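You operate a simulated robot arm through the tools that you are given. There is no shell and no other tool. Be economical: measure what you need, move in short steps, check, and stop when the job is done.

You are at the controls of a simulated robot arm. One attempt, no reset.

## Task
Pack the transit case by the kit card and latch it shut.
Fine: The filter box of the size on the white kit card sits down in the blue compartment. Shut the case lid and both catches. The other filter boxes stay. Keep fingers from under the lid; drop or knock over nothing.
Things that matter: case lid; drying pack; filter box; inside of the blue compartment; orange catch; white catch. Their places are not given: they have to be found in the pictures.

The check looks at the end state, three seconds after you hand in, the way a careful person would. Anything else that was tipped, shoved, dropped, spilled or broken makes it a failure. A push-on lid holds only when it is set on centred and level and pressed home; a screw cap is set on level and turned clockwise until tight.

## Robot
A 7-joint arm with a two-finger parallel gripper, fixed in place. Base frame: the origin is at the foot of the arm, x ahead of it, y to its left, z up. Units: m, rad, N and s.
With the tool pointing down near the work surface it reaches from about 0.16 to 0.7 m from the base axis. Its first joint turns from -2.007 to 2.007 rad. Payload 3.91 kg.
The tool frame sits at the grasp point between the pads (the TCP): z along the fingers, y along the line on which they close. The tips reach 0.03 m beyond it. Largest opening 0.11 m; finger width 0.02, thickness 0.01; the body of the gripper, 0.048 by 0.112 m, starts 0.055 m behind the TCP.
Orientation is that of the tool frame in the base frame, as a unit quaternion [x, y, z, w]. With the fingers straight down and closing along the base's y, the tool's x points along the base's -x, its y along +y and its z along -z.

## Interface
- The arm moves only by the tool apply_moves. Its argument "rows" is a list of rows, each an object of numbers (a shift or turn left out is 0, a gripper value left out holds the last): "dx", "dy", "dz": the shift along the base's x, y, z in m; "rx", "ry", "rz": the turn, a rotation vector about the base's x, y, z in rad. In form: [{"dx": .., "dy": .., "dz": .., "rx": .., "ry": .., "rz": ..}, ...]. A call has 1 to 20 rows; each row is the pose to reach, as a shift and turn from the pose commanded when the call began. "fingers" is the opening, from 0 (shut) to 1 (fully open), set as the call begins (left out, the last holds). A row lasts 0.2 s, in which the tool goes at most 0.05 m and 0.15 rad; a call with a longer step from one row to the next is refused whole, and so is a gripper value outside its range. A pose out of reach is approached as far as the arm can. The call stops where the force on the tool passes 40 N (or 10 N more than at its start, if that is more) or the arm is blocked; 0.2 s more then pass. The fingers move at their own pace (about 0.108 m/s each) and stop on an object; they squeeze with about 28 N. The grip force told is the motor's: it shows also when the fingers shut on nothing. Time passes only in rows, and 0.2 s behind the last, so rows that repeat a pose let the fingers close. It gives the time, the measured TCP pose, the force on the tool (base axes), the opening and the grip force at its end, in the units of the frame above (readings bear some noise), with the torque about the TCP (base axes, N m) and any sound that the robot's microphone picked up.
- Cameras (640 x 400 px; columns grow to the right, rows downward): "scene" is fixed at [0.4013, -0.4982, 1.2007]; the picture's right is [1.00, -0.06, 0.00], its down [-0.04, -0.58, -0.81] and it looks along [0.05, 0.81, -0.59] (base axes); focal length 214 px, centre (320, 200). "wrist" rides on the gripper at [0.072, 0.017, -0.103] in the tool frame; the picture's right is [-0.23, 0.97, 0.00], its down [-0.76, -0.18, -0.62] and it looks along [-0.61, -0.14, 0.78] (tool axes); focal length 222 px, centre (320, 200).
- grab_frame(camera): a new picture of that camera. It takes no simulated time.
- raise_lower(by): slides the trunk up (or, below 0, down) by that many m; the arm rides with it, the base frame stays. It gives what a move gives, with no picture.
- locate(camera, pixels): there is no depth. For up to 12 entries [column, row, z] of the newest picture of that camera ("zoom" is the newest enlarged one), the place [x, y] in the base frame at which the ray of that pixel passes the height z, good to about 0.002 m. It takes no simulated time.
- enlarge(camera, box): a new picture of the part [left, top, right, bottom] of that camera's present view, enlarged. It takes no simulated time.
- sign_off(): hands the job in; it is judged then, once.

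Work in short steps. Measure before you move; look again where a grasp or a placing could have gone wrong, and mend it. You have 80 turns and 34 pictures in all, those below and enlarged ones among them. Open the gripper and draw the arm clear of the work before you hand the job in, unless the task says otherwise; then end with one line.

The tools are called after ">>>" as name(argument=value, ...) on one line, values as JSON. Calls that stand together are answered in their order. apply_moves: Moves the arm, as the interface text tells. Its arguments: {"type":"object","properties":{"rows":{"type":"array","items":{"type":"object","properties":{"dx":{"type":"number"},"dy":{"type":"number"},"dz":{"type":"number"},"rx":{"type":"number"},"ry":{"type":"number"},"rz":{"type":"number"}}}},"fingers":{"type":"number"}},"required":["rows"]} The other tools are called the same way: raise_lower (by) slides the trunk up or down; grab_frame (camera) takes a picture; locate (camera, pixels) gives the place at which the rays of pixels pass given heights; enlarge (camera, box) takes an enlarged picture of a part of a camera's view; sign_off () hands the job in.

At the start:

```text
clock: 0.0
eef_pos: [0.4843, 0.2335, 1.2273]
ee_rot: [0.0, 1.0, 0.001, -0.001]
ft_force: [0.1, 0.0, -0.1]
ft_torque: [0.03, -0.01, 0.03]
gripper_width: 0.1098
grasp_force: 0.1
trunk travel left (down, up): [-0.55, 0.44]
```

scene: 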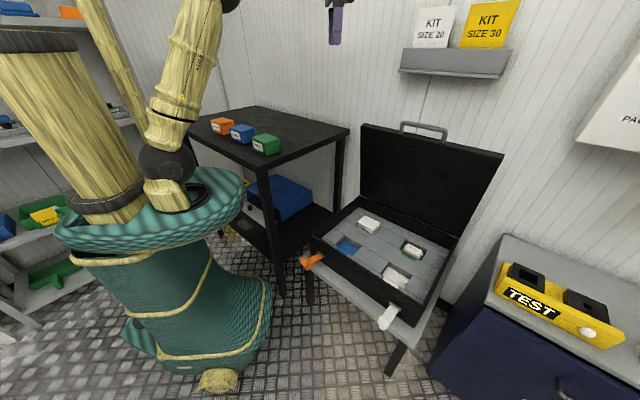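
wrist: 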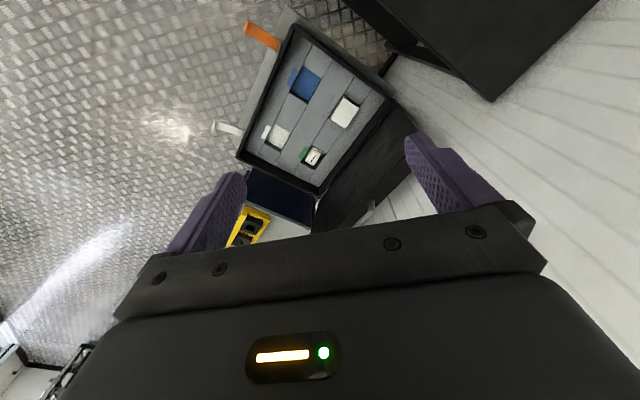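

The scene shows the kit cards near (433,27) and (488,25), the boxes at (222,125)-(266,144), and the case at (395,250). I'll enlarge these to read them.

>>> enlarge(camera="scene", box=[190, 100, 350, 200])

>>> enlarge(camera="scene", box=[290, 190, 482, 340])

>>> enlarge(camera="scene", box=[380, 0, 640, 162])

```text
4.00 times, centred on (270, 150) of scene
```

zoom: 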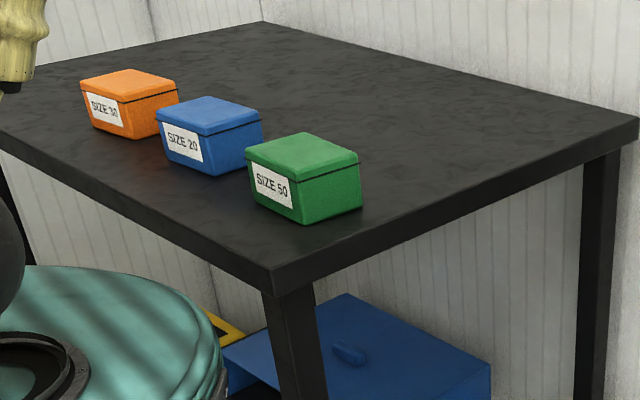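

```text
2.67 times, centred on (386, 265) of scene
```

zoom: 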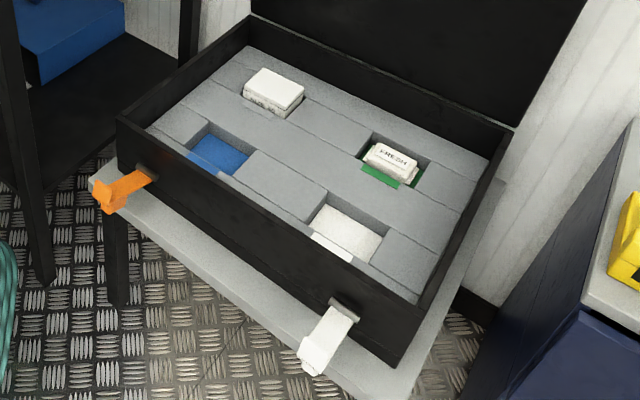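

```text
2.46 times, centred on (510, 81) of scene
```

zoom: 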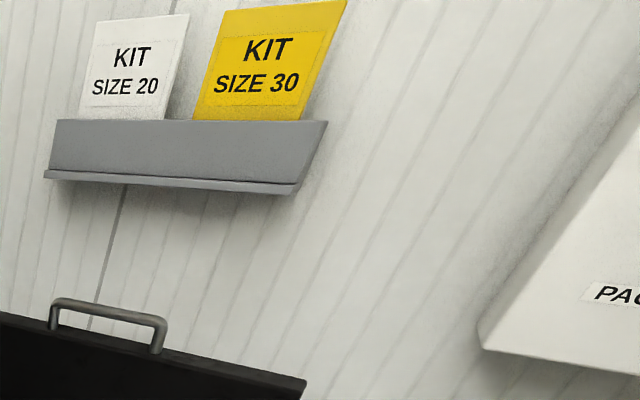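

The white card says SIZE 20, which is the blue box. I'll zoom the wrist view of the case for triangulation, and look closer at the drying pack and the sign.

>>> enlarge(camera="wrist", box=[208, 10, 448, 160])

>>> enlarge(camera="scene", box=[340, 200, 436, 260])

>>> enlarge(camera="scene", box=[544, 60, 640, 160])

```text
2.67 times, centred on (328, 85) of wrist
```

zoom: 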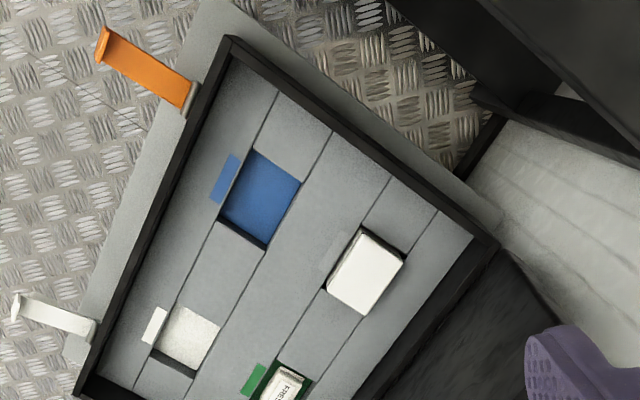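

```text
6.67 times, centred on (388, 230) of scene
```

zoom: 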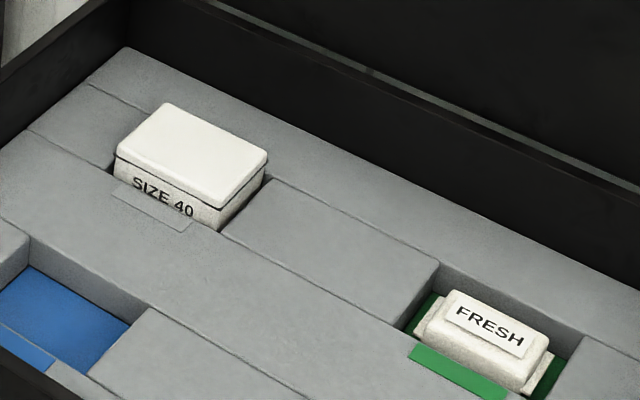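

```text
4.00 times, centred on (592, 110) of scene
```

zoom: 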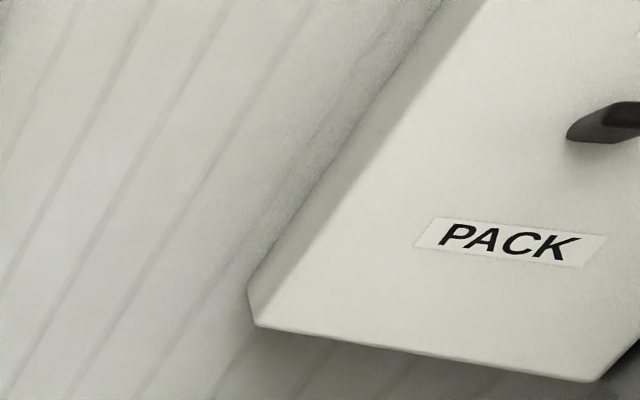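

The drying pack is fresh and in place, SIZE 40 stays, and the blue compartment is empty. I'll triangulate the case rim using the left corner at scene (309.9,234.2) / wrist (294.6,23.5) and the rear-left corner at scene (359.8,195.6) / wrist (394.4,101.1), plus blue compartment points.

>>> locate(camera="scene", pixels=[[309.9, 234.2, 0.4], [309.9, 234.2, 0.6], [359.8, 195.6, 0.4], [359.8, 195.6, 0.6], [344.4, 236.2, 0.4], [344.4, 236.2, 0.6], [235, 134, 0.6], [235, 134, 0.8], [258, 171, 0.6], [258, 171, 0.8], [348.5, 128, 0.6], [348.5, 128, 0.8]])

>>> locate(camera="wrist", pixels=[[294.6, 23.5, 0.4], [294.6, 23.5, 0.6], [394.4, 101.1, 0.4], [394.4, 101.1, 0.6], [320.5, 78.6, 0.4], [320.5, 78.6, 0.6], [303, 66, 0.4], [303, 66, 0.6], [490, 100, 0.6], [490, 100, 0.8]])

```text
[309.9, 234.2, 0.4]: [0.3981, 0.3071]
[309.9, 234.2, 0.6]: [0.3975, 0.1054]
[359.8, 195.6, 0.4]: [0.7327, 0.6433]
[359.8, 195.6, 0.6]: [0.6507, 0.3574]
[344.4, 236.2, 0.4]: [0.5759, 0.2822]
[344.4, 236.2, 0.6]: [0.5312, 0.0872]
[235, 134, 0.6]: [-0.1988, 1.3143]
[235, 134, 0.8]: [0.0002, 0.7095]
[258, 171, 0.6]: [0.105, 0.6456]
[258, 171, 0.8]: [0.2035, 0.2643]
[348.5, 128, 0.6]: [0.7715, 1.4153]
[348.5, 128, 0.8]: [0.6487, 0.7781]
```

```text
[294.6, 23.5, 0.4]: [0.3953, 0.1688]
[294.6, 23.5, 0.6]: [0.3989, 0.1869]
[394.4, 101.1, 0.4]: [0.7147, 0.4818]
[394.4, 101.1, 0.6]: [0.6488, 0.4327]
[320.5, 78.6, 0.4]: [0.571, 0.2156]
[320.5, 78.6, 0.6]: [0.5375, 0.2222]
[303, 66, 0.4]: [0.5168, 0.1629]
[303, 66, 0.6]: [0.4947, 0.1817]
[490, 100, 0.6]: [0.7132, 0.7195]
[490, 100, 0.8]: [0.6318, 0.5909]
```

The case rim is at z≈0.53, its left-front corner at (0.398,0.180) and left-rear corner at (0.673,0.448), so it is turned about 44°. Now I'll swing the wrist camera over toward the box table on the left.

>>> apply_moves(rows=[{"dx": -0.025, "dy": 0.0, "rz": 0.14}, {"dx": -0.05, "rz": 0.28}, {"dx": -0.075, "rz": 0.42}, {"dx": -0.1, "rz": 0.56}, {"dx": -0.125, "rz": 0.7}, {"dx": -0.15, "rz": 0.84}, {"dx": -0.175, "rz": 0.98}, {"dx": -0.2, "rz": 1.12}, {"dx": -0.225, "rz": 1.26}, {"dx": -0.25, "rz": 1.4}, {"dx": -0.28, "rz": 1.54}])

>>> grab_frame(camera="wrist")

```text
clock: 2.4
eef_pos: [0.2163, 0.2308, 1.2195]
ee_rot: [-0.685, 0.729, 0.004, -0.017]
ft_force: [0.6, -1.1, 0.0]
ft_torque: [-0.01, -0.03, 0.0]
gripper_width: 0.11
grasp_force: 0.1
trunk travel left (down, up): [-0.55, 0.44]
```

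```text
25 pictures are left
```

wrist: 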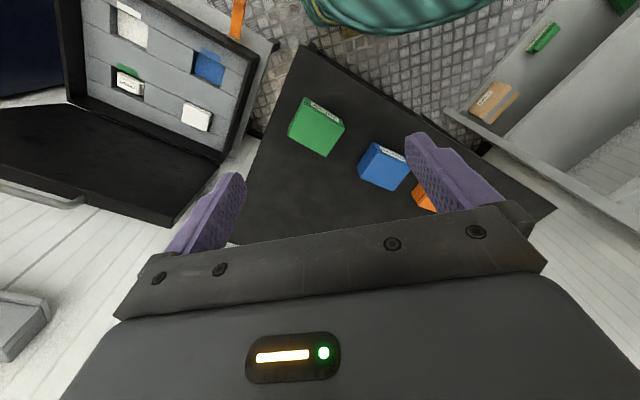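

The boxes show at (318,126) green, (384,166) blue and (425,197) orange in the wrist view. I'll zoom on them to triangulate.

>>> enlarge(camera="wrist", box=[264, 80, 464, 220])

```text
2.86 times, centred on (364, 150) of wrist
```

zoom: 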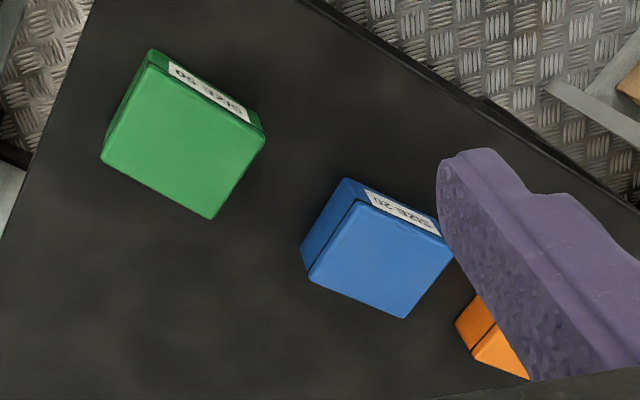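

I'll triangulate the four blue top corners at zoom (357,203), (455,250), (308,275), (405,317).

>>> locate(camera="zoom", pixels=[[357, 203, 0.7], [357, 203, 0.8], [455, 250, 0.7], [455, 250, 0.8], [308, 275, 0.7], [308, 275, 0.8], [405, 317, 0.7], [405, 317, 0.8]])

>>> locate(camera="scene", pixels=[[241.25, 134.5, 0.7], [241.25, 134.5, 0.8], [229, 127, 0.7], [229, 127, 0.8], [255.5, 130.5, 0.7], [255.5, 130.5, 0.8], [241.75, 124, 0.7], [241.75, 124, 0.8]])

```text
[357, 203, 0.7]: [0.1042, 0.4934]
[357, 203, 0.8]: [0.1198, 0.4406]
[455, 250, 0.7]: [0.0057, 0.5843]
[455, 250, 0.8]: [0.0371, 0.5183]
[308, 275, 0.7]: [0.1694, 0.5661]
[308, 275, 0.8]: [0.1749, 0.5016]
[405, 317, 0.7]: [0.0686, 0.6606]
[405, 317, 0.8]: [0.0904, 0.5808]
```

```text
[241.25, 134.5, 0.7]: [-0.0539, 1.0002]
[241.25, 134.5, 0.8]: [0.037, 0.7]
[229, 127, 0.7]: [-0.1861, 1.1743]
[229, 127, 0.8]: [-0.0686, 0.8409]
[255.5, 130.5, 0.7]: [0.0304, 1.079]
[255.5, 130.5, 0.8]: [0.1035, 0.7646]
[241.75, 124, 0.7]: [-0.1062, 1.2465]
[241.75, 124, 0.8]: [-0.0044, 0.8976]
```

Box top is at z≈0.905, centre (0.125,0.441), 0.092 × 0.066, with its short axis at ≈46.8°. I'll move above it with the jaws closing along the short axis and check.

>>> apply_moves(rows=[{"dx": -0.011, "dy": 0.03, "dz": -0.02, "rz": 0.122}, {"dx": -0.022, "dy": 0.06, "dz": -0.04, "rz": 0.243}, {"dx": -0.033, "dy": 0.09, "dz": -0.06, "rz": 0.364}, {"dx": -0.044, "dy": 0.12, "dz": -0.08, "rz": 0.485}, {"dx": -0.055, "dy": 0.15, "dz": -0.1, "rz": 0.606}, {"dx": -0.066, "dy": 0.18, "dz": -0.12, "rz": 0.727}, {"dx": -0.079, "dy": 0.2075, "dz": -0.14, "rz": 0.848}, {"dx": -0.079, "dy": 0.2075, "dz": -0.18, "rz": 0.848}, {"dx": -0.079, "dy": 0.2075, "dz": -0.22, "rz": 0.848}, {"dx": -0.079, "dy": 0.2075, "dz": -0.22, "rz": 0.848}], fingers=1)

>>> grab_frame(camera="wrist")

```text
clock: 4.6
eef_pos: [0.1264, 0.4395, 1.0059]
ee_rot: [0.93, -0.368, 0.0, 0.001]
ft_force: [-0.2, -0.3, 0.1]
ft_torque: [0.02, 0.01, 0.0]
gripper_width: 0.1099
grasp_force: 0.1
trunk travel left (down, up): [-0.55, 0.44]
```

```text
23 pictures are left
```

wrist: 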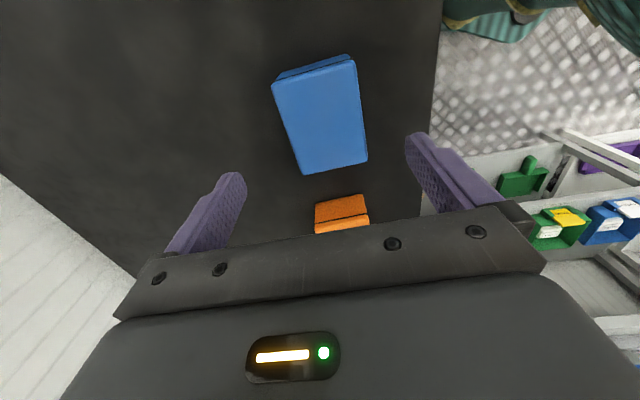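

The box is between the pads; I'll check its corners at (273,86), (354,61), (367,160), (303,173) against z=0.905.

>>> locate(camera="wrist", pixels=[[274, 85, 0.905], [354, 61, 0.905], [367, 160, 0.905], [303, 173, 0.905]])

```text
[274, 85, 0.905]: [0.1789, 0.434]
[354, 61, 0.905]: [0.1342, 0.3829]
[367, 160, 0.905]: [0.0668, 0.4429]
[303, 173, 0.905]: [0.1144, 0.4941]
```

Centre (0.124,0.4385) confirmed. Descend to TCP z≈0.917, then close.

>>> apply_moves(rows=[{"dx": -0.0015, "dy": -0.002, "dz": -0.03, "rz": 0.015}, {"dx": -0.0015, "dy": -0.002, "dz": -0.06, "rz": 0.015}, {"dx": -0.0015, "dy": -0.002, "dz": -0.08, "rz": 0.015}, {"dx": -0.0015, "dy": -0.002, "dz": -0.09, "rz": 0.015}, {"dx": -0.0015, "dy": -0.002, "dz": -0.09, "rz": 0.015}])

>>> apply_moves(rows=[{}, {}, {}, {}], fingers=0)

>>> apply_moves(rows=[{"dz": 0.03}, {"dz": 0.06}, {"dz": 0.1}, {"dz": 0.1}])

>>> grab_frame(camera="wrist")

```text
clock: 5.8
eef_pos: [0.1228, 0.4385, 0.9173]
ee_rot: [0.933, -0.361, 0.0, 0.001]
ft_force: [-0.2, 0.0, -0.1]
ft_torque: [0.05, -0.01, -0.02]
gripper_width: 0.1099
grasp_force: 0.1
trunk travel left (down, up): [-0.55, 0.44]
```

```text
clock: 6.8
eef_pos: [0.1222, 0.4393, 0.9178]
ee_rot: [0.933, -0.361, 0.0, 0.0]
ft_force: [-0.4, -0.9, 1.0]
ft_torque: [0.0, -0.03, -0.04]
gripper_width: 0.0698
grasp_force: 28.6
trunk travel left (down, up): [-0.55, 0.44]
```

```text
clock: 7.8
eef_pos: [0.1235, 0.4385, 1.0177]
ee_rot: [0.932, -0.361, -0.001, -0.001]
ft_force: [0.4, -0.8, -1.9]
ft_torque: [-0.01, 0.0, 0.0]
gripper_width: 0.0696
grasp_force: 28.4
trunk travel left (down, up): [-0.55, 0.44]
```

```text
22 pictures are left
```

wrist: 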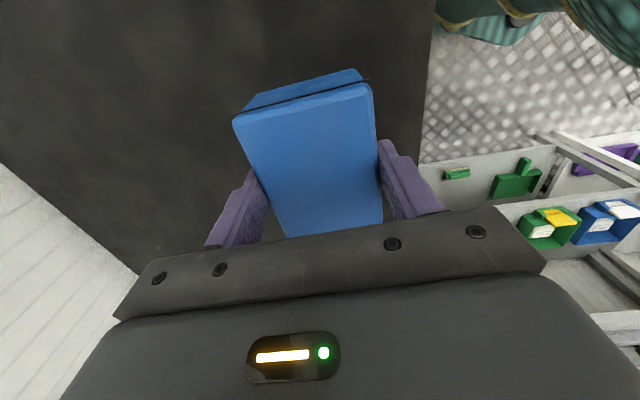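

Box held (0.070 wide, grip 28 N). I'll carry it toward the case at safe height and view the pocket from beside it.

>>> apply_moves(rows=[{"dx": 0.03, "dy": -0.014, "dz": 0.01}, {"dx": 0.07, "dy": -0.032, "dz": 0.02}, {"dx": 0.11, "dy": -0.05, "dz": 0.02}, {"dx": 0.15, "dy": -0.068, "dz": 0.02}, {"dx": 0.19, "dy": -0.086, "dz": 0.02}, {"dx": 0.23, "dy": -0.104, "dz": 0.02}, {"dx": 0.27, "dy": -0.122, "dz": 0.02}, {"dx": 0.31, "dy": -0.14, "dz": 0.02}, {"dx": 0.337, "dy": -0.159, "dz": 0.0}, {"dx": 0.357, "dy": -0.159, "dz": -0.04}, {"dx": 0.357, "dy": -0.159, "dz": -0.085}, {"dx": 0.357, "dy": -0.159, "dz": -0.13}, {"dx": 0.357, "dy": -0.159, "dz": -0.17}, {"dx": 0.357, "dy": -0.159, "dz": -0.17}])

>>> grab_frame(camera="wrist")

```text
clock: 10.8
eef_pos: [0.479, 0.2811, 0.8489]
ee_rot: [0.933, -0.361, 0.0, 0.0]
ft_force: [-0.1, 0.4, -0.7]
ft_torque: [0.03, 0.01, -0.01]
gripper_width: 0.0697
grasp_force: 27.6
trunk travel left (down, up): [-0.55, 0.44]
```

```text
21 pictures are left
```

wrist: 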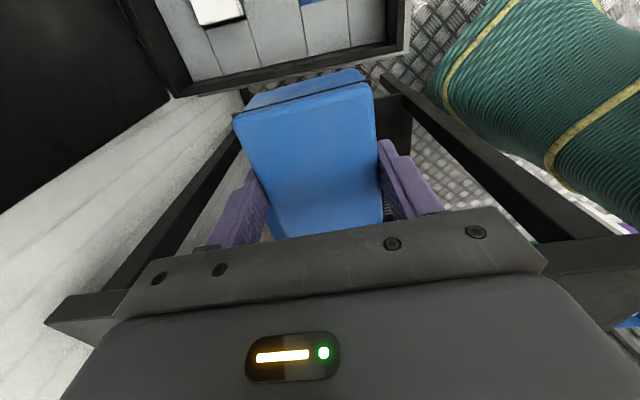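

The pocket's edge just peeks in at (320,0). I'll shift along (0.73,-0.68) by 0.09 to bring it into view above the held box.

>>> apply_moves(rows=[{"dx": 0.033, "dy": -0.031, "rz": -0.03}, {"dx": 0.066, "dy": -0.061, "rz": -0.055}, {"dx": 0.066, "dy": -0.061, "rz": -0.055}])

>>> grab_frame(camera="wrist")

>>> enlarge(camera="wrist", box=[240, 0, 400, 100])

```text
clock: 11.6
eef_pos: [0.5456, 0.2185, 0.8501]
ee_rot: [0.922, -0.386, 0.0, 0.001]
ft_force: [0.4, -0.3, -1.5]
ft_torque: [-0.01, 0.01, -0.05]
gripper_width: 0.0698
grasp_force: 27.8
trunk travel left (down, up): [-0.55, 0.44]
```

```text
20 pictures are left
```

wrist: 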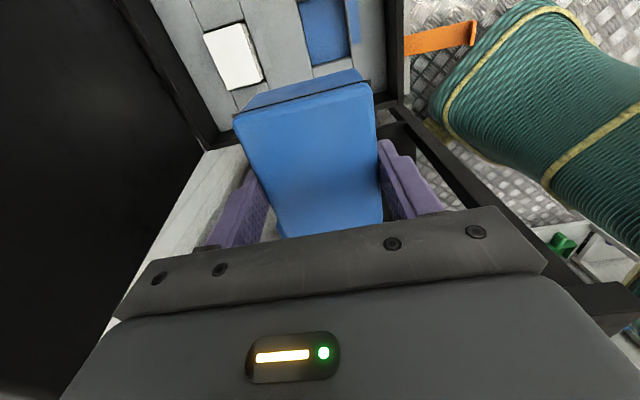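

```text
4.00 times, centred on (320, 50) of wrist
```

zoom: 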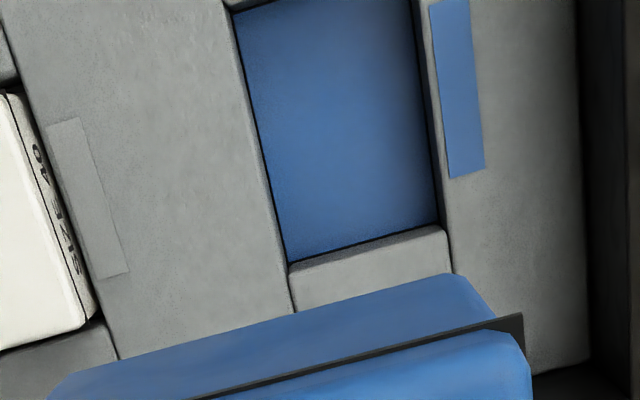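

I can see the blue pocket clearly now. I'll locate its corners at zoom (290,264), (447,228), (228,0), (412,0) and the size-40 box at two heights.

>>> locate(camera="zoom", pixels=[[290, 264, 0.44], [290, 264, 0.5], [447, 228, 0.44], [447, 228, 0.5], [228, 2, 0.44], [228, 2, 0.5], [412, 2, 0.44], [412, 2, 0.5], [116, 358, 0.44], [116, 358, 0.5]])

>>> enlarge(camera="scene", box=[310, 215, 406, 275])

```text
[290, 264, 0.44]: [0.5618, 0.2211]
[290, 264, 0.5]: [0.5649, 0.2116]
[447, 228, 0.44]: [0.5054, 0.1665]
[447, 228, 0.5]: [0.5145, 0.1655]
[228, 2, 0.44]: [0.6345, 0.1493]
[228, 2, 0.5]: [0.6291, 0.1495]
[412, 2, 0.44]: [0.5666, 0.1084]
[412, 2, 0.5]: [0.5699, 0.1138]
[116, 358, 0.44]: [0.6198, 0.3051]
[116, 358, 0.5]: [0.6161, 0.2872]
```

```text
6.67 times, centred on (358, 245) of scene
```

zoom: 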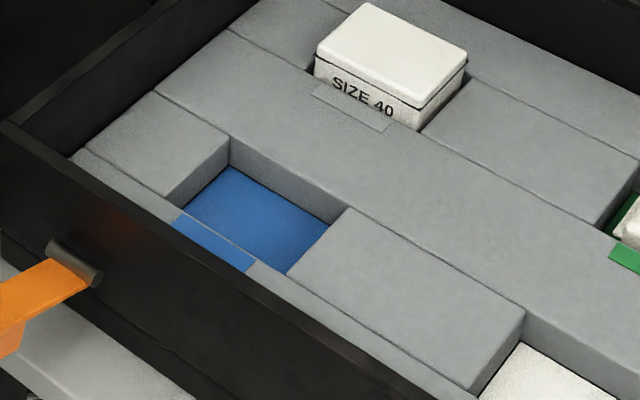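

Deck height is ≈0.474 and the pocket is ≈0.025 deep. I'll locate the pocket rim corners in the scene zoom at that height, and the size-40 box, whose fit shows how deep a box sits.

>>> locate(camera="zoom", pixels=[[229, 136, 0.474], [348, 207, 0.474], [168, 194, 0.474], [286, 275, 0.474], [229, 166, 0.449], [331, 224, 0.449], [185, 208, 0.449], [286, 275, 0.449], [316, 52, 0.5], [467, 52, 0.5], [417, 108, 0.5], [366, 3, 0.5]])

>>> locate(camera="wrist", pixels=[[311, 66, 0.474], [351.2, 57, 0.474], [295.5, 0, 0.474], [344, 0, 0.474], [204, 36, 0.5], [241, 23, 0.5], [264, 79, 0.5], [229, 90, 0.5]])

```text
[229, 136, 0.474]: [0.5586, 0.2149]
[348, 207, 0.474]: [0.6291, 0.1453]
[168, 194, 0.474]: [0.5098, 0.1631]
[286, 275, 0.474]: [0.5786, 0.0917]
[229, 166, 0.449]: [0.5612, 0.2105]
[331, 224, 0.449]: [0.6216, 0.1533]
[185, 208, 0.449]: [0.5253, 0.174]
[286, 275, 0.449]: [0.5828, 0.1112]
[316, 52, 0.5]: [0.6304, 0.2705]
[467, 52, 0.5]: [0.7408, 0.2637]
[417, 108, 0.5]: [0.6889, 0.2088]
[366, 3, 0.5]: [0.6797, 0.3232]
```

```text
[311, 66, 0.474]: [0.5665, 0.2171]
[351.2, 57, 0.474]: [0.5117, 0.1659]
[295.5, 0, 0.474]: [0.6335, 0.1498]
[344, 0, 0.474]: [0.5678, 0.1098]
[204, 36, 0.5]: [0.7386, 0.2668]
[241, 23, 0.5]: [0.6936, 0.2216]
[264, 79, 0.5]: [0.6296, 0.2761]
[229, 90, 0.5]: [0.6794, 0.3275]
```

I'll check where the held box lies relative to the TCP using its top corners (234,120), (371,88), (383,222), (286,238) at z≈0.838.

>>> locate(camera="wrist", pixels=[[233, 120, 0.838], [371, 86, 0.838], [383, 222, 0.838], [286, 238, 0.838]])

```text
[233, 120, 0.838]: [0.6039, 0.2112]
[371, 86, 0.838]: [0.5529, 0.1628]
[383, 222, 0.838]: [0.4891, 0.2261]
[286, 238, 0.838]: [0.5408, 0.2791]
```

The box sits centred in the jaws. I'll move above the pocket at TCP (0.571,0.158) and go down to z≈0.56 (box bottom ≈0.50), just above the deck, and check.

>>> apply_moves(rows=[{"dx": 0.012, "dy": -0.03}, {"dx": 0.0239, "dy": -0.061}, {"dx": 0.0239, "dy": -0.061, "dz": -0.05}, {"dx": 0.0239, "dy": -0.061, "dz": -0.1}, {"dx": 0.0239, "dy": -0.061, "dz": -0.15}, {"dx": 0.0239, "dy": -0.061, "dz": -0.2}, {"dx": 0.0239, "dy": -0.061, "dz": -0.24}, {"dx": 0.0239, "dy": -0.061, "dz": -0.27}, {"dx": 0.0239, "dy": -0.061, "dz": -0.287}, {"dx": 0.0239, "dy": -0.061, "dz": -0.287}])

>>> enlarge(camera="scene", box=[310, 200, 406, 260])

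>>> grab_frame(camera="wrist")

```text
clock: 13.8
eef_pos: [0.5691, 0.1579, 0.5588]
ee_rot: [0.922, -0.386, -0.001, 0.0]
ft_force: [-1.4, 0.1, -0.9]
ft_torque: [0.01, 0.01, 0.01]
gripper_width: 0.0697
grasp_force: 28.0
trunk travel left (down, up): [-0.55, 0.44]
```

```text
6.67 times, centred on (358, 230) of scene
```

zoom: 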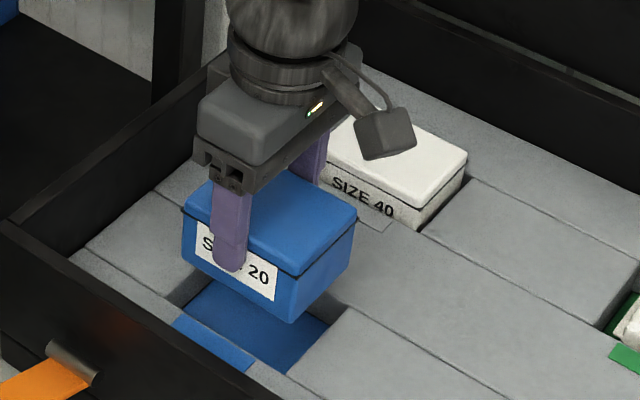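

```text
16 pictures are left
```

wrist: 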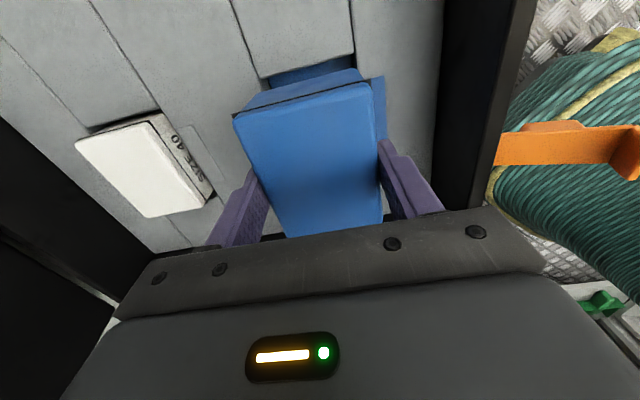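

Wrist view: pocket's right-end rim corners at ≈(262,80) and (355,55), box's bottom right-end corners at ≈(248,103) and (360,72). I'll compare in base coordinates.

>>> enlarge(camera="wrist", box=[230, 30, 390, 130])

```text
4.00 times, centred on (310, 80) of wrist
```

zoom: 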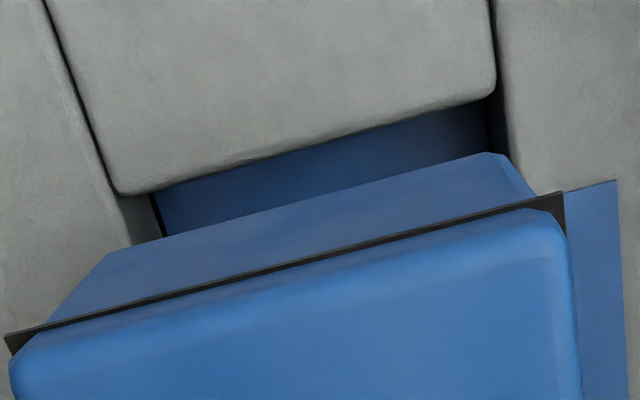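

>>> locate(camera="zoom", pixels=[[120, 193, 0.47], [497, 92, 0.47], [110, 255, 0.5], [503, 152, 0.5], [110, 255, 0.49], [503, 152, 0.49], [5, 338, 0.535], [563, 195, 0.535], [163, 235, 0.445], [490, 140, 0.445], [45, 0, 0.47], [490, 0, 0.47]])

```text
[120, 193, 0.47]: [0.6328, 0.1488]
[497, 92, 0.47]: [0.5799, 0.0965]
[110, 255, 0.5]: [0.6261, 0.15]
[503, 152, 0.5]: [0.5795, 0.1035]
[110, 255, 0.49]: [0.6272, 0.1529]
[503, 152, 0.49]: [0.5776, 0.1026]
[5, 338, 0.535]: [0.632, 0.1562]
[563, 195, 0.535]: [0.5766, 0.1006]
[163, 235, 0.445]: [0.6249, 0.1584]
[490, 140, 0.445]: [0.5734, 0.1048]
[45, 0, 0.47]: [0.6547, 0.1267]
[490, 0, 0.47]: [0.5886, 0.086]
```

The box's bottom (u 0.483–0.549, v end 0.337) lies inside the pocket rim (u 0.478–0.553, v end 0.342). Lower it gently.

>>> apply_moves(rows=[{"dz": -0.012}, {"dz": -0.024}, {"dz": -0.034}, {"dz": -0.042}, {"dz": -0.048}, {"dz": -0.048}])

```text
clock: 15.2
eef_pos: [0.5703, 0.1574, 0.5125]
ee_rot: [0.923, -0.386, 0.0, 0.0]
ft_force: [0.7, 0.0, -0.8]
ft_torque: [0.0, -0.02, 0.03]
gripper_width: 0.0698
grasp_force: 28.4
trunk travel left (down, up): [-0.55, 0.44]
```

No contact yet at TCP z 0.5125; I'll go down further in millimetre steps.

>>> apply_moves(rows=[{"dz": -0.002}, {"dz": -0.004}, {"dz": -0.006}, {"dz": -0.008}, {"dz": -0.008}])

>>> enlarge(camera="scene", box=[310, 200, 406, 260])

```text
clock: 16.4
eef_pos: [0.5708, 0.1559, 0.5042]
ee_rot: [0.923, -0.386, 0.0, 0.0]
ft_force: [-3.8, 3.1, -0.1]
ft_torque: [0.11, 0.08, 0.15]
gripper_width: 0.0696
grasp_force: 28.4
trunk travel left (down, up): [-0.55, 0.44]
```

```text
6.67 times, centred on (358, 230) of scene
```

zoom: 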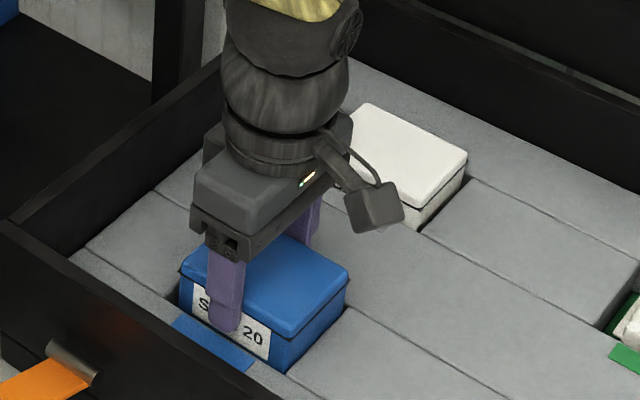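

Box is in the pocket with top ≈0.492, near the size-40's 0.493; a slight side force only. I'll lower a few more mm to feel the floor.

>>> apply_moves(rows=[{"dz": -0.0015}, {"dz": -0.003}, {"dz": -0.0045}, {"dz": -0.006}, {"dz": -0.006}])

```text
clock: 17.6
eef_pos: [0.5696, 0.1575, 0.4971]
ee_rot: [0.923, -0.386, 0.0, 0.0]
ft_force: [-3.5, 3.2, 0.4]
ft_torque: [0.13, 0.06, 0.18]
gripper_width: 0.07
grasp_force: 28.5
trunk travel left (down, up): [-0.55, 0.44]
```

Still free vertically. I'll ease 1.5 mm toward -v to relieve the side contact and continue down.

>>> apply_moves(rows=[{"dx": -0.001, "dy": 0.001}, {"dx": -0.001, "dy": 0.001, "dz": -0.002}, {"dx": -0.001, "dy": 0.001, "dz": -0.004}, {"dx": -0.001, "dy": 0.001, "dz": -0.006}, {"dx": -0.001, "dy": 0.001, "dz": -0.006}])

>>> enlarge(camera="scene", box=[310, 200, 406, 260])

```text
clock: 18.8
eef_pos: [0.5694, 0.1576, 0.4937]
ee_rot: [0.923, -0.386, 0.001, 0.0]
ft_force: [-0.4, -2.8, 23.5]
ft_torque: [-0.63, 0.87, 0.22]
gripper_width: 0.0693
grasp_force: 27.4
trunk travel left (down, up): [-0.55, 0.44]
```

```text
6.67 times, centred on (358, 230) of scene
```

zoom: 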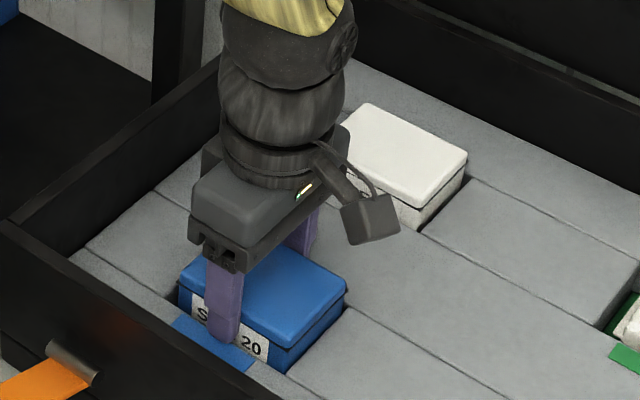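

Torque shows it's the front fingertip meeting the deck (z≈0.464), with the box a few mm above the floor. I'll lift 2 mm and open the jaws only slightly so that the box settles down guided between them.

>>> apply_moves(rows=[{"dz": 0.003}, {"dz": 0.003}])

>>> apply_moves(rows=[{}, {}, {}], fingers=0.66)

>>> enlarge(camera="scene", box=[310, 200, 406, 260])

```text
clock: 19.4
eef_pos: [0.5689, 0.1587, 0.4936]
ee_rot: [0.922, -0.386, 0.0, -0.001]
ft_force: [2.3, -0.9, 2.0]
ft_torque: [0.02, -0.16, -0.16]
gripper_width: 0.0697
grasp_force: 28.2
trunk travel left (down, up): [-0.55, 0.44]
```

```text
clock: 20.2
eef_pos: [0.5686, 0.1575, 0.495]
ee_rot: [0.922, -0.386, 0.001, 0.0]
ft_force: [0.1, -0.5, -0.3]
ft_torque: [-0.03, -0.03, 0.01]
gripper_width: 0.0724
grasp_force: 0.1
trunk travel left (down, up): [-0.55, 0.44]
```

```text
6.67 times, centred on (358, 230) of scene
```

zoom: 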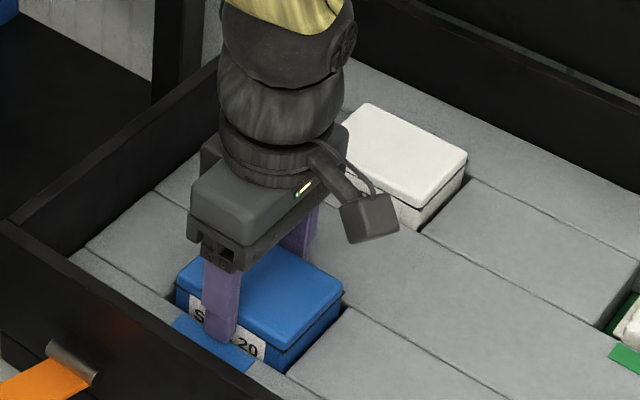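

The box settled lower. I'll open a bit more, lift straight up, and look.

>>> apply_moves(rows=[{"dz": 0.0}, {"dz": 0.003}, {"dz": 0.03}, {"dz": 0.07}, {"dz": 0.12}, {"dz": 0.17}, {"dz": 0.22}, {"dz": 0.22}], fingers=0.8)

>>> enlarge(camera="scene", box=[310, 200, 406, 260])

```text
clock: 22.0
eef_pos: [0.5704, 0.1576, 0.7134]
ee_rot: [0.923, -0.386, 0.0, -0.001]
ft_force: [-0.1, 0.2, -0.6]
ft_torque: [-0.03, -0.03, -0.03]
gripper_width: 0.088
grasp_force: 0.0
trunk travel left (down, up): [-0.55, 0.44]
```

```text
6.67 times, centred on (358, 230) of scene
```

zoom: 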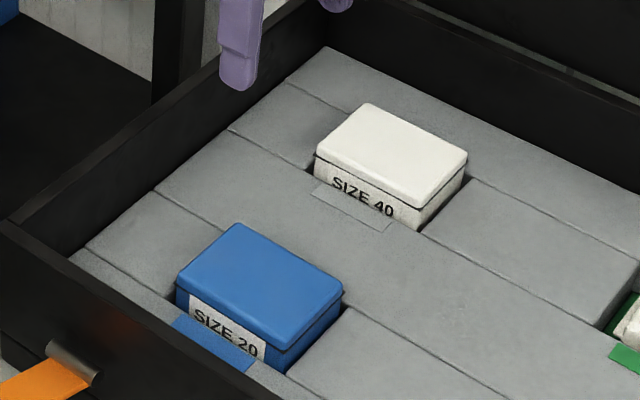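

The SIZE 20 box sits down just like SIZE 40. Next is the lid: I'll rise and turn the wrist camera to look along the case depth at the open lid and handle.

>>> apply_moves(rows=[{"dz": 0.045, "rz": -0.05}, {"dz": 0.09, "rz": -0.17}, {"dz": 0.135, "rz": -0.3}, {"dz": 0.18, "rz": -0.43}, {"dz": 0.225, "rz": -0.56}, {"dz": 0.27, "rz": -0.69}, {"dz": 0.315, "rz": -0.82}, {"dz": 0.36, "rz": -0.95}, {"dz": 0.405, "rz": -1.08}, {"dz": 0.45, "rz": -1.21}, {"dx": 0.01, "dz": 0.495, "rz": -1.34}, {"dx": 0.02, "dz": 0.54, "rz": -1.47}, {"dx": 0.03, "dz": 0.57, "rz": -1.565}, {"dx": 0.03, "dz": 0.57, "rz": -1.565}])

>>> grab_frame(camera="wrist")

```text
clock: 25.0
eef_pos: [0.5542, 0.1431, 1.2276]
ee_rot: [-0.381, 0.925, 0.0, 0.0]
ft_force: [0.6, 0.5, 0.1]
ft_torque: [-0.04, 0.04, 0.0]
gripper_width: 0.0879
grasp_force: 0.1
out of reach, approached as far as the arm can: row 11, 12, 13, 14
trunk travel left (down, up): [-0.55, 0.44]
```

```text
10 pictures are left
```

wrist: 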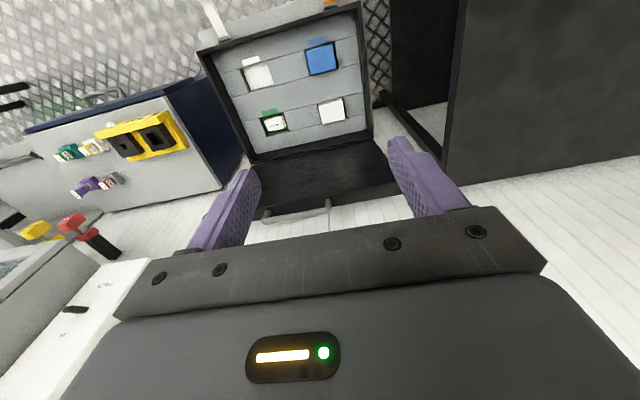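

Good view of the lid: hinge (248,163)–(372,133), far edge (257,219)–(400,188), handle around (265–330,200–217). Triangulate with the scene view's lid corners (362,124), (503,153), and handle (402,123), (446,129).

>>> locate(camera="wrist", pixels=[[257, 219, 0.8], [257, 219, 1.0], [400, 189, 0.8], [400, 189, 1.0], [330, 199, 0.8], [330, 199, 1.0], [265, 213, 0.8], [265, 213, 1.0], [248, 163, 0.53], [372, 133, 0.53], [197, 48, 0.53], [358, 4, 0.53]])

>>> locate(camera="scene", pixels=[[503, 153, 0.8], [503, 153, 1.0], [362, 124, 0.8], [362, 124, 1.0], [402, 123, 0.8], [402, 123, 1.0], [446, 129, 0.8], [446, 129, 1.0], [459.1, 238, 0.53], [359.8, 195.6, 0.53]])

>>> enlarge(camera="scene", box=[350, 110, 510, 210])

```text
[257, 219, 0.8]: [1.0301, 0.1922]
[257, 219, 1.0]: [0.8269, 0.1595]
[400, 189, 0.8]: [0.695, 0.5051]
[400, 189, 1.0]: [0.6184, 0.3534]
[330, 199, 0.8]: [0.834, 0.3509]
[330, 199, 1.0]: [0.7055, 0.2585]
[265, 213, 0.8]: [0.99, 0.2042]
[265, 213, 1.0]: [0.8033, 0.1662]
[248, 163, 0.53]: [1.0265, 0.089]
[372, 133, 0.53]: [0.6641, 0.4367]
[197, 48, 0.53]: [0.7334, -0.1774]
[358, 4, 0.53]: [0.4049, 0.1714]
```

```text
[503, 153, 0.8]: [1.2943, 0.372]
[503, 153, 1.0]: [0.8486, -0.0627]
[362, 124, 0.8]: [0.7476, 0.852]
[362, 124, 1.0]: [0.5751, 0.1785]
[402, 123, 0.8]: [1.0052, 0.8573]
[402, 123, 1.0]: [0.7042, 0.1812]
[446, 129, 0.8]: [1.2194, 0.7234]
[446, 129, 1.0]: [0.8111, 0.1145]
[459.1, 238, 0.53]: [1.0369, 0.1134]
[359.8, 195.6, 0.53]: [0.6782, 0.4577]
```

```text
4.00 times, centred on (430, 160) of scene
```

zoom: 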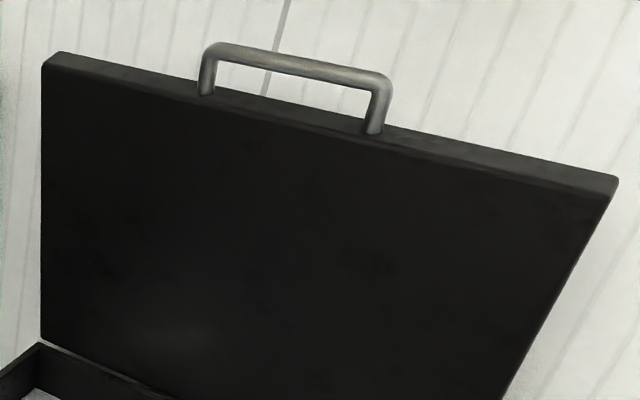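

Case: hinge line at u≈0.785 (u=(x+y)/√2), lid centre v≈0.40. The handle bar is at about u 0.709, z 0.975, so the lid leans slightly forward and seems friction-held. To reach it I'll raise the trunk and later tilt the tool outward.

>>> raise_lower(by=0.15)

```text
clock: 26.8
eef_pos: [0.5537, 0.1436, 1.3783]
ee_rot: [-0.382, 0.924, 0.0, 0.001]
ft_force: [-0.2, 0.0, 0.6]
ft_torque: [-0.01, 0.02, -0.03]
gripper_width: 0.0882
grasp_force: 0.1
trunk travel left (down, up): [-0.7, 0.29]
```

Turn the gripper back so its jaws close along the depth direction, lowering somewhat, and open fully.

>>> apply_moves(rows=[{"dz": -0.02, "rz": 0.13}, {"dz": -0.04, "rz": 0.26}, {"dz": -0.06, "rz": 0.39}, {"dz": -0.08, "rz": 0.52}, {"dz": -0.1, "rz": 0.65}, {"dz": -0.12, "rz": 0.78}, {"dz": -0.14, "rz": 0.91}, {"dz": -0.16, "rz": 1.04}, {"dz": -0.18, "rz": 1.17}, {"dz": -0.2, "rz": 1.3}, {"dz": -0.22, "rz": 1.43}, {"dz": -0.22, "rz": 1.565}, {"dz": -0.22, "rz": 1.565}], fingers=1)

```text
clock: 29.6
eef_pos: [0.5539, 0.1423, 1.1597]
ee_rot: [0.923, -0.385, -0.001, 0.0]
ft_force: [-0.3, -0.4, -0.2]
ft_torque: [0.02, -0.02, -0.01]
gripper_width: 0.1101
grasp_force: 0.0
trunk travel left (down, up): [-0.7, 0.29]
```

Now tilt 35° outward about the v axis and move to the pre-grasp point about 0.10 m short of the handle bar.

>>> apply_moves(rows=[{"dx": 0.032, "dy": 0.006, "dz": -0.017, "rx": 0.072, "ry": -0.072}, {"dx": 0.064, "dy": 0.012, "dz": -0.035, "rx": 0.144, "ry": -0.144}, {"dx": 0.096, "dy": 0.018, "dz": -0.053, "rx": 0.216, "ry": -0.216}, {"dx": 0.128, "dy": 0.024, "dz": -0.07, "rx": 0.288, "ry": -0.288}, {"dx": 0.16, "dy": 0.03, "dz": -0.088, "rx": 0.36, "ry": -0.36}, {"dx": 0.191, "dy": 0.035, "dz": -0.105, "rx": 0.431, "ry": -0.431}, {"dx": 0.191, "dy": 0.035, "dz": -0.105, "rx": 0.431, "ry": -0.431}], fingers=0.7)

>>> grab_frame(camera="wrist")

```text
clock: 31.1
eef_pos: [0.7454, 0.1815, 1.053]
ee_rot: [0.88, -0.368, 0.114, -0.279]
ft_force: [0.1, 0.4, 0.2]
ft_torque: [0.01, 0.0, 0.01]
gripper_width: 0.0772
grasp_force: 0.1
trunk travel left (down, up): [-0.7, 0.29]
```

```text
8 pictures are left
```

wrist: 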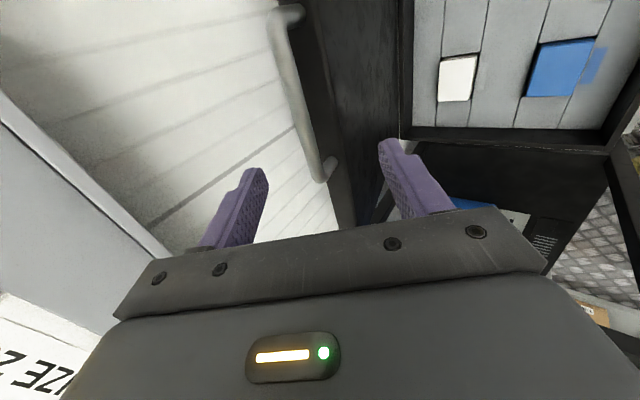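

The handle bar runs from (322,172) to (278,12) between the finger tips. I'll locate it at two heights and the lid edge to refine.

>>> locate(camera="wrist", pixels=[[322, 172, 0.94], [322, 172, 0.98], [273, 18, 0.94], [273, 18, 0.98], [298, 95, 0.94], [298, 95, 0.98], [355, 226, 0.94], [312, 20, 0.94]])

>>> locate(camera="scene", pixels=[[402.5, 123.5, 0.94], [402.5, 123.5, 0.98], [446.5, 129.5, 0.94], [446.5, 129.5, 0.98]])

```text
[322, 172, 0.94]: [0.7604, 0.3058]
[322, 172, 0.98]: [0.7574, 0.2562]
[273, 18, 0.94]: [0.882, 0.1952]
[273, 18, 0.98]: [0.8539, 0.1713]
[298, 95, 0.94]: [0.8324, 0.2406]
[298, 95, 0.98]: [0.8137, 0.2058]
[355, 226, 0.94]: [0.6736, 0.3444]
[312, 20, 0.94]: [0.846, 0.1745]
```

```text
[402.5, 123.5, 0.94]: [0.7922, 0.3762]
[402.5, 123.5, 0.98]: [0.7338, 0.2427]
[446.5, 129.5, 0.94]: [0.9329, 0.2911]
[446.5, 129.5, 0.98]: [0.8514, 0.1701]
```

Bar centre: u 0.722, v 0.416, z 0.977. Advance 0.089 along the tool with 0.011 lateral shift, so the bar is ≈12 mm beyond the TCP.

>>> apply_moves(rows=[{"dx": 0.0175, "dy": 0.0059, "dz": -0.0115}, {"dx": 0.0262, "dy": 0.0133, "dz": -0.0265}, {"dx": 0.035, "dy": 0.0196, "dz": -0.04}, {"dx": 0.044, "dy": 0.026, "dz": -0.0535}, {"dx": 0.0524, "dy": 0.0326, "dz": -0.0666}, {"dx": 0.0524, "dy": 0.0326, "dz": -0.0666}])

>>> grab_frame(camera="wrist")

```text
clock: 32.5
eef_pos: [0.7967, 0.2129, 0.9864]
ee_rot: [0.88, -0.369, 0.111, -0.278]
ft_force: [0.0, 0.0, 0.6]
ft_torque: [0.02, 0.02, 0.05]
gripper_width: 0.0768
grasp_force: 0.1
trunk travel left (down, up): [-0.7, 0.29]
```

```text
7 pictures are left
```

wrist: 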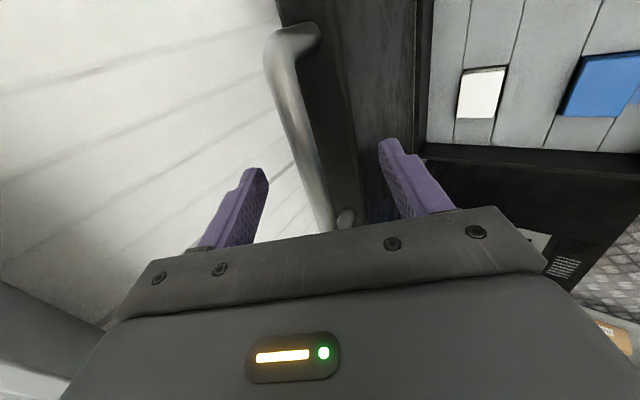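

The bar passes between the pads at (315,180), clear of the lid edge. Close the fingers on it.

>>> apply_moves(rows=[{}, {}, {}, {}], fingers=0)

```text
clock: 33.5
eef_pos: [0.796, 0.2124, 0.9881]
ee_rot: [0.88, -0.368, 0.114, -0.279]
ft_force: [1.2, 0.5, 9.5]
ft_torque: [-0.01, -0.41, 0.08]
gripper_width: 0.0155
grasp_force: 45.3
trunk travel left (down, up): [-0.7, 0.29]
```

Bar gripped (0.0155 m). Now I swing the lid on its arc (hinge u≈0.785, z≈0.53, R≈0.455) — first a small trial of about 8° to check forces.

>>> apply_moves(rows=[{"dx": -0.01, "dy": -0.01, "dz": -0.0022}, {"dx": -0.0204, "dy": -0.0204, "dz": -0.0051}, {"dx": -0.031, "dy": -0.031, "dz": -0.0085, "rx": -0.0124, "ry": 0.0124}, {"dx": -0.042, "dy": -0.042, "dz": -0.0126, "rx": -0.0247, "ry": 0.0247}, {"dx": -0.042, "dy": -0.042, "dz": -0.0126, "rx": -0.0247, "ry": 0.0247}])

```text
clock: 34.8
eef_pos: [0.7532, 0.1684, 0.9722]
ee_rot: [0.885, -0.371, 0.106, -0.263]
ft_force: [-2.2, -1.6, 3.7]
ft_torque: [-0.27, -0.29, 0.01]
gripper_width: 0.0156
grasp_force: 45.1
trunk travel left (down, up): [-0.7, 0.29]
```

Forces are small, so the lid swings freely. Continue the arc to about 50°.

>>> apply_moves(rows=[{"dx": -0.0212, "dy": -0.0212, "dz": -0.0096, "rx": -0.0247, "ry": 0.0247}, {"dx": -0.0418, "dy": -0.0418, "dz": -0.0214, "rx": -0.0494, "ry": 0.0494}, {"dx": -0.0617, "dy": -0.0617, "dz": -0.0352, "rx": -0.074, "ry": 0.074}, {"dx": -0.081, "dy": -0.081, "dz": -0.0508, "rx": -0.0987, "ry": 0.0987}, {"dx": -0.0993, "dy": -0.0993, "dz": -0.0685, "rx": -0.1234, "ry": 0.1234}, {"dx": -0.1169, "dy": -0.1169, "dz": -0.088, "rx": -0.148, "ry": 0.148}, {"dx": -0.1169, "dy": -0.1169, "dz": -0.088, "rx": -0.148, "ry": 0.148}])

```text
clock: 36.4
eef_pos: [0.6393, 0.0538, 0.882]
ee_rot: [0.908, -0.379, 0.066, -0.168]
ft_force: [8.7, 18.1, -19.5]
ft_torque: [0.28, -0.28, 0.58]
gripper_width: 0.0155
grasp_force: 44.7
trunk travel left (down, up): [-0.7, 0.29]
```

Radial inward force of ~27 N: my arc was a few mm too far out. A refit gives R≈0.475, so I'll correct inward about 4.5 mm and continue in a smaller step.

>>> apply_moves(rows=[{"dx": 0.002, "dy": 0.002, "dz": -0.0035}, {"dx": -0.0138, "dy": -0.0138, "dz": -0.0241, "rx": -0.0247, "ry": 0.0247}, {"dx": -0.0298, "dy": -0.0298, "dz": -0.048, "rx": -0.0494, "ry": 0.0494}, {"dx": -0.0447, "dy": -0.0447, "dz": -0.0733, "rx": -0.074, "ry": 0.074}, {"dx": -0.0447, "dy": -0.0447, "dz": -0.0733, "rx": -0.074, "ry": 0.074}])

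```text
clock: 37.5
eef_pos: [0.5944, 0.011, 0.8106]
ee_rot: [0.915, -0.382, 0.049, -0.12]
ft_force: [4.1, 15.6, -9.3]
ft_torque: [0.36, -0.22, 0.68]
gripper_width: 0.0154
grasp_force: 45.1
trunk travel left (down, up): [-0.7, 0.29]
```

Still a ~17 N inward pull; refitting all measured points gives the hinge at u≈0.7825, z≈0.557, R≈0.428. Continue on that arc to θ≈20°.

>>> apply_moves(rows=[{"dx": -0.006, "dy": -0.001, "dz": -0.016, "rx": -0.018, "ry": 0.018}, {"dx": -0.0135, "dy": -0.0069, "dz": -0.0317, "rx": -0.037, "ry": 0.037}, {"dx": -0.0253, "dy": -0.0187, "dz": -0.0647, "rx": -0.074, "ry": 0.074}, {"dx": -0.035, "dy": -0.0284, "dz": -0.0992, "rx": -0.111, "ry": 0.111}, {"dx": -0.035, "dy": -0.0284, "dz": -0.0992, "rx": -0.111, "ry": 0.111}])

>>> grab_frame(camera="scene")

```text
clock: 38.8
eef_pos: [0.5602, -0.0198, 0.7136]
ee_rot: [0.921, -0.386, 0.018, -0.048]
ft_force: [-0.5, 0.3, 0.1]
ft_torque: [-0.04, -0.04, 0.0]
gripper_width: 0.0
grasp_force: 38.5
trunk travel left (down, up): [-0.7, 0.29]
```

```text
6 pictures are left
```

scene: 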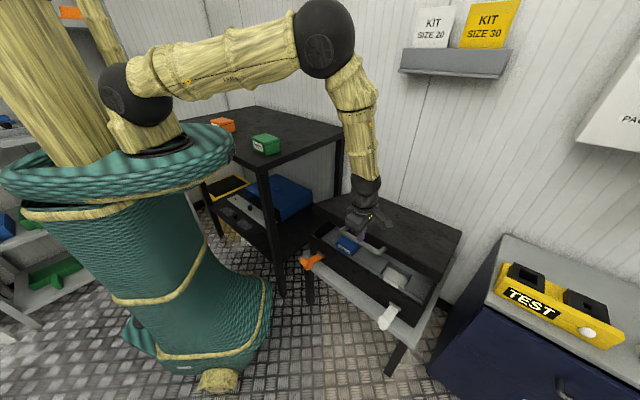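

The bar slipped out of the grip (opening 0.0); the lid is staying partly closed by itself. Zoom in to see fingers relative to the lid.

>>> enlarge(camera="scene", box=[310, 165, 470, 265])

```text
4.00 times, centred on (390, 215) of scene
```

zoom: 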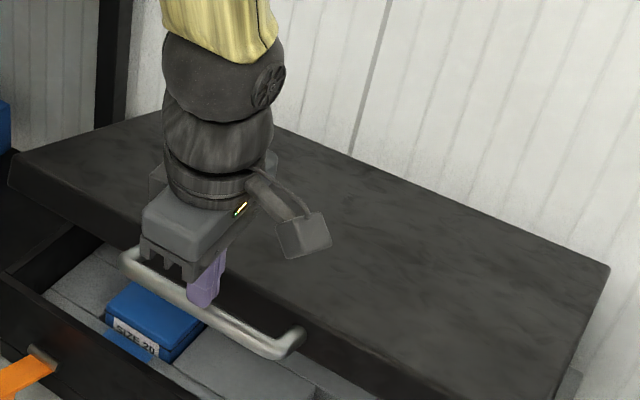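

The closed fingers sit above/inside the handle loop and the lid stays put, hinge friction holding it. I'll withdraw straight up, level the tool, and then push the lid down from above on its outer face.

>>> apply_moves(rows=[{"dz": 0.03}, {"dz": 0.07}, {"dz": 0.11, "rx": -0.037, "ry": 0.037}, {"dx": 0.03, "dy": 0.03, "dz": 0.12, "rx": -0.074, "ry": 0.074}, {"dx": 0.053, "dy": 0.053, "dz": 0.12, "rx": -0.074, "ry": 0.074}, {"dx": 0.053, "dy": 0.053, "dz": 0.12, "rx": -0.074, "ry": 0.074}], fingers=0)

```text
clock: 40.1
eef_pos: [0.6106, 0.0361, 0.8322]
ee_rot: [0.922, -0.386, -0.001, 0.0]
ft_force: [-0.1, -0.2, -0.8]
ft_torque: [-0.03, -0.04, 0.02]
gripper_width: 0.0
grasp_force: 37.2
trunk travel left (down, up): [-0.7, 0.29]
```

Fingers are closed above the lid's outer face at u≈0.457, v≈0.406. Push down slowly.

>>> apply_moves(rows=[{"dz": -0.03}, {"dz": -0.06}, {"dz": -0.08}, {"dz": -0.095}, {"dz": -0.11}, {"dz": -0.125}, {"dz": -0.14}, {"dz": -0.155}, {"dz": -0.17}, {"dz": -0.17}])

```text
clock: 42.4
eef_pos: [0.611, 0.0345, 0.6633]
ee_rot: [0.923, -0.386, -0.001, 0.0]
ft_force: [-0.2, -0.6, 0.6]
ft_torque: [0.02, -0.01, -0.03]
gripper_width: 0.0
grasp_force: 37.8
trunk travel left (down, up): [-0.7, 0.29]
```

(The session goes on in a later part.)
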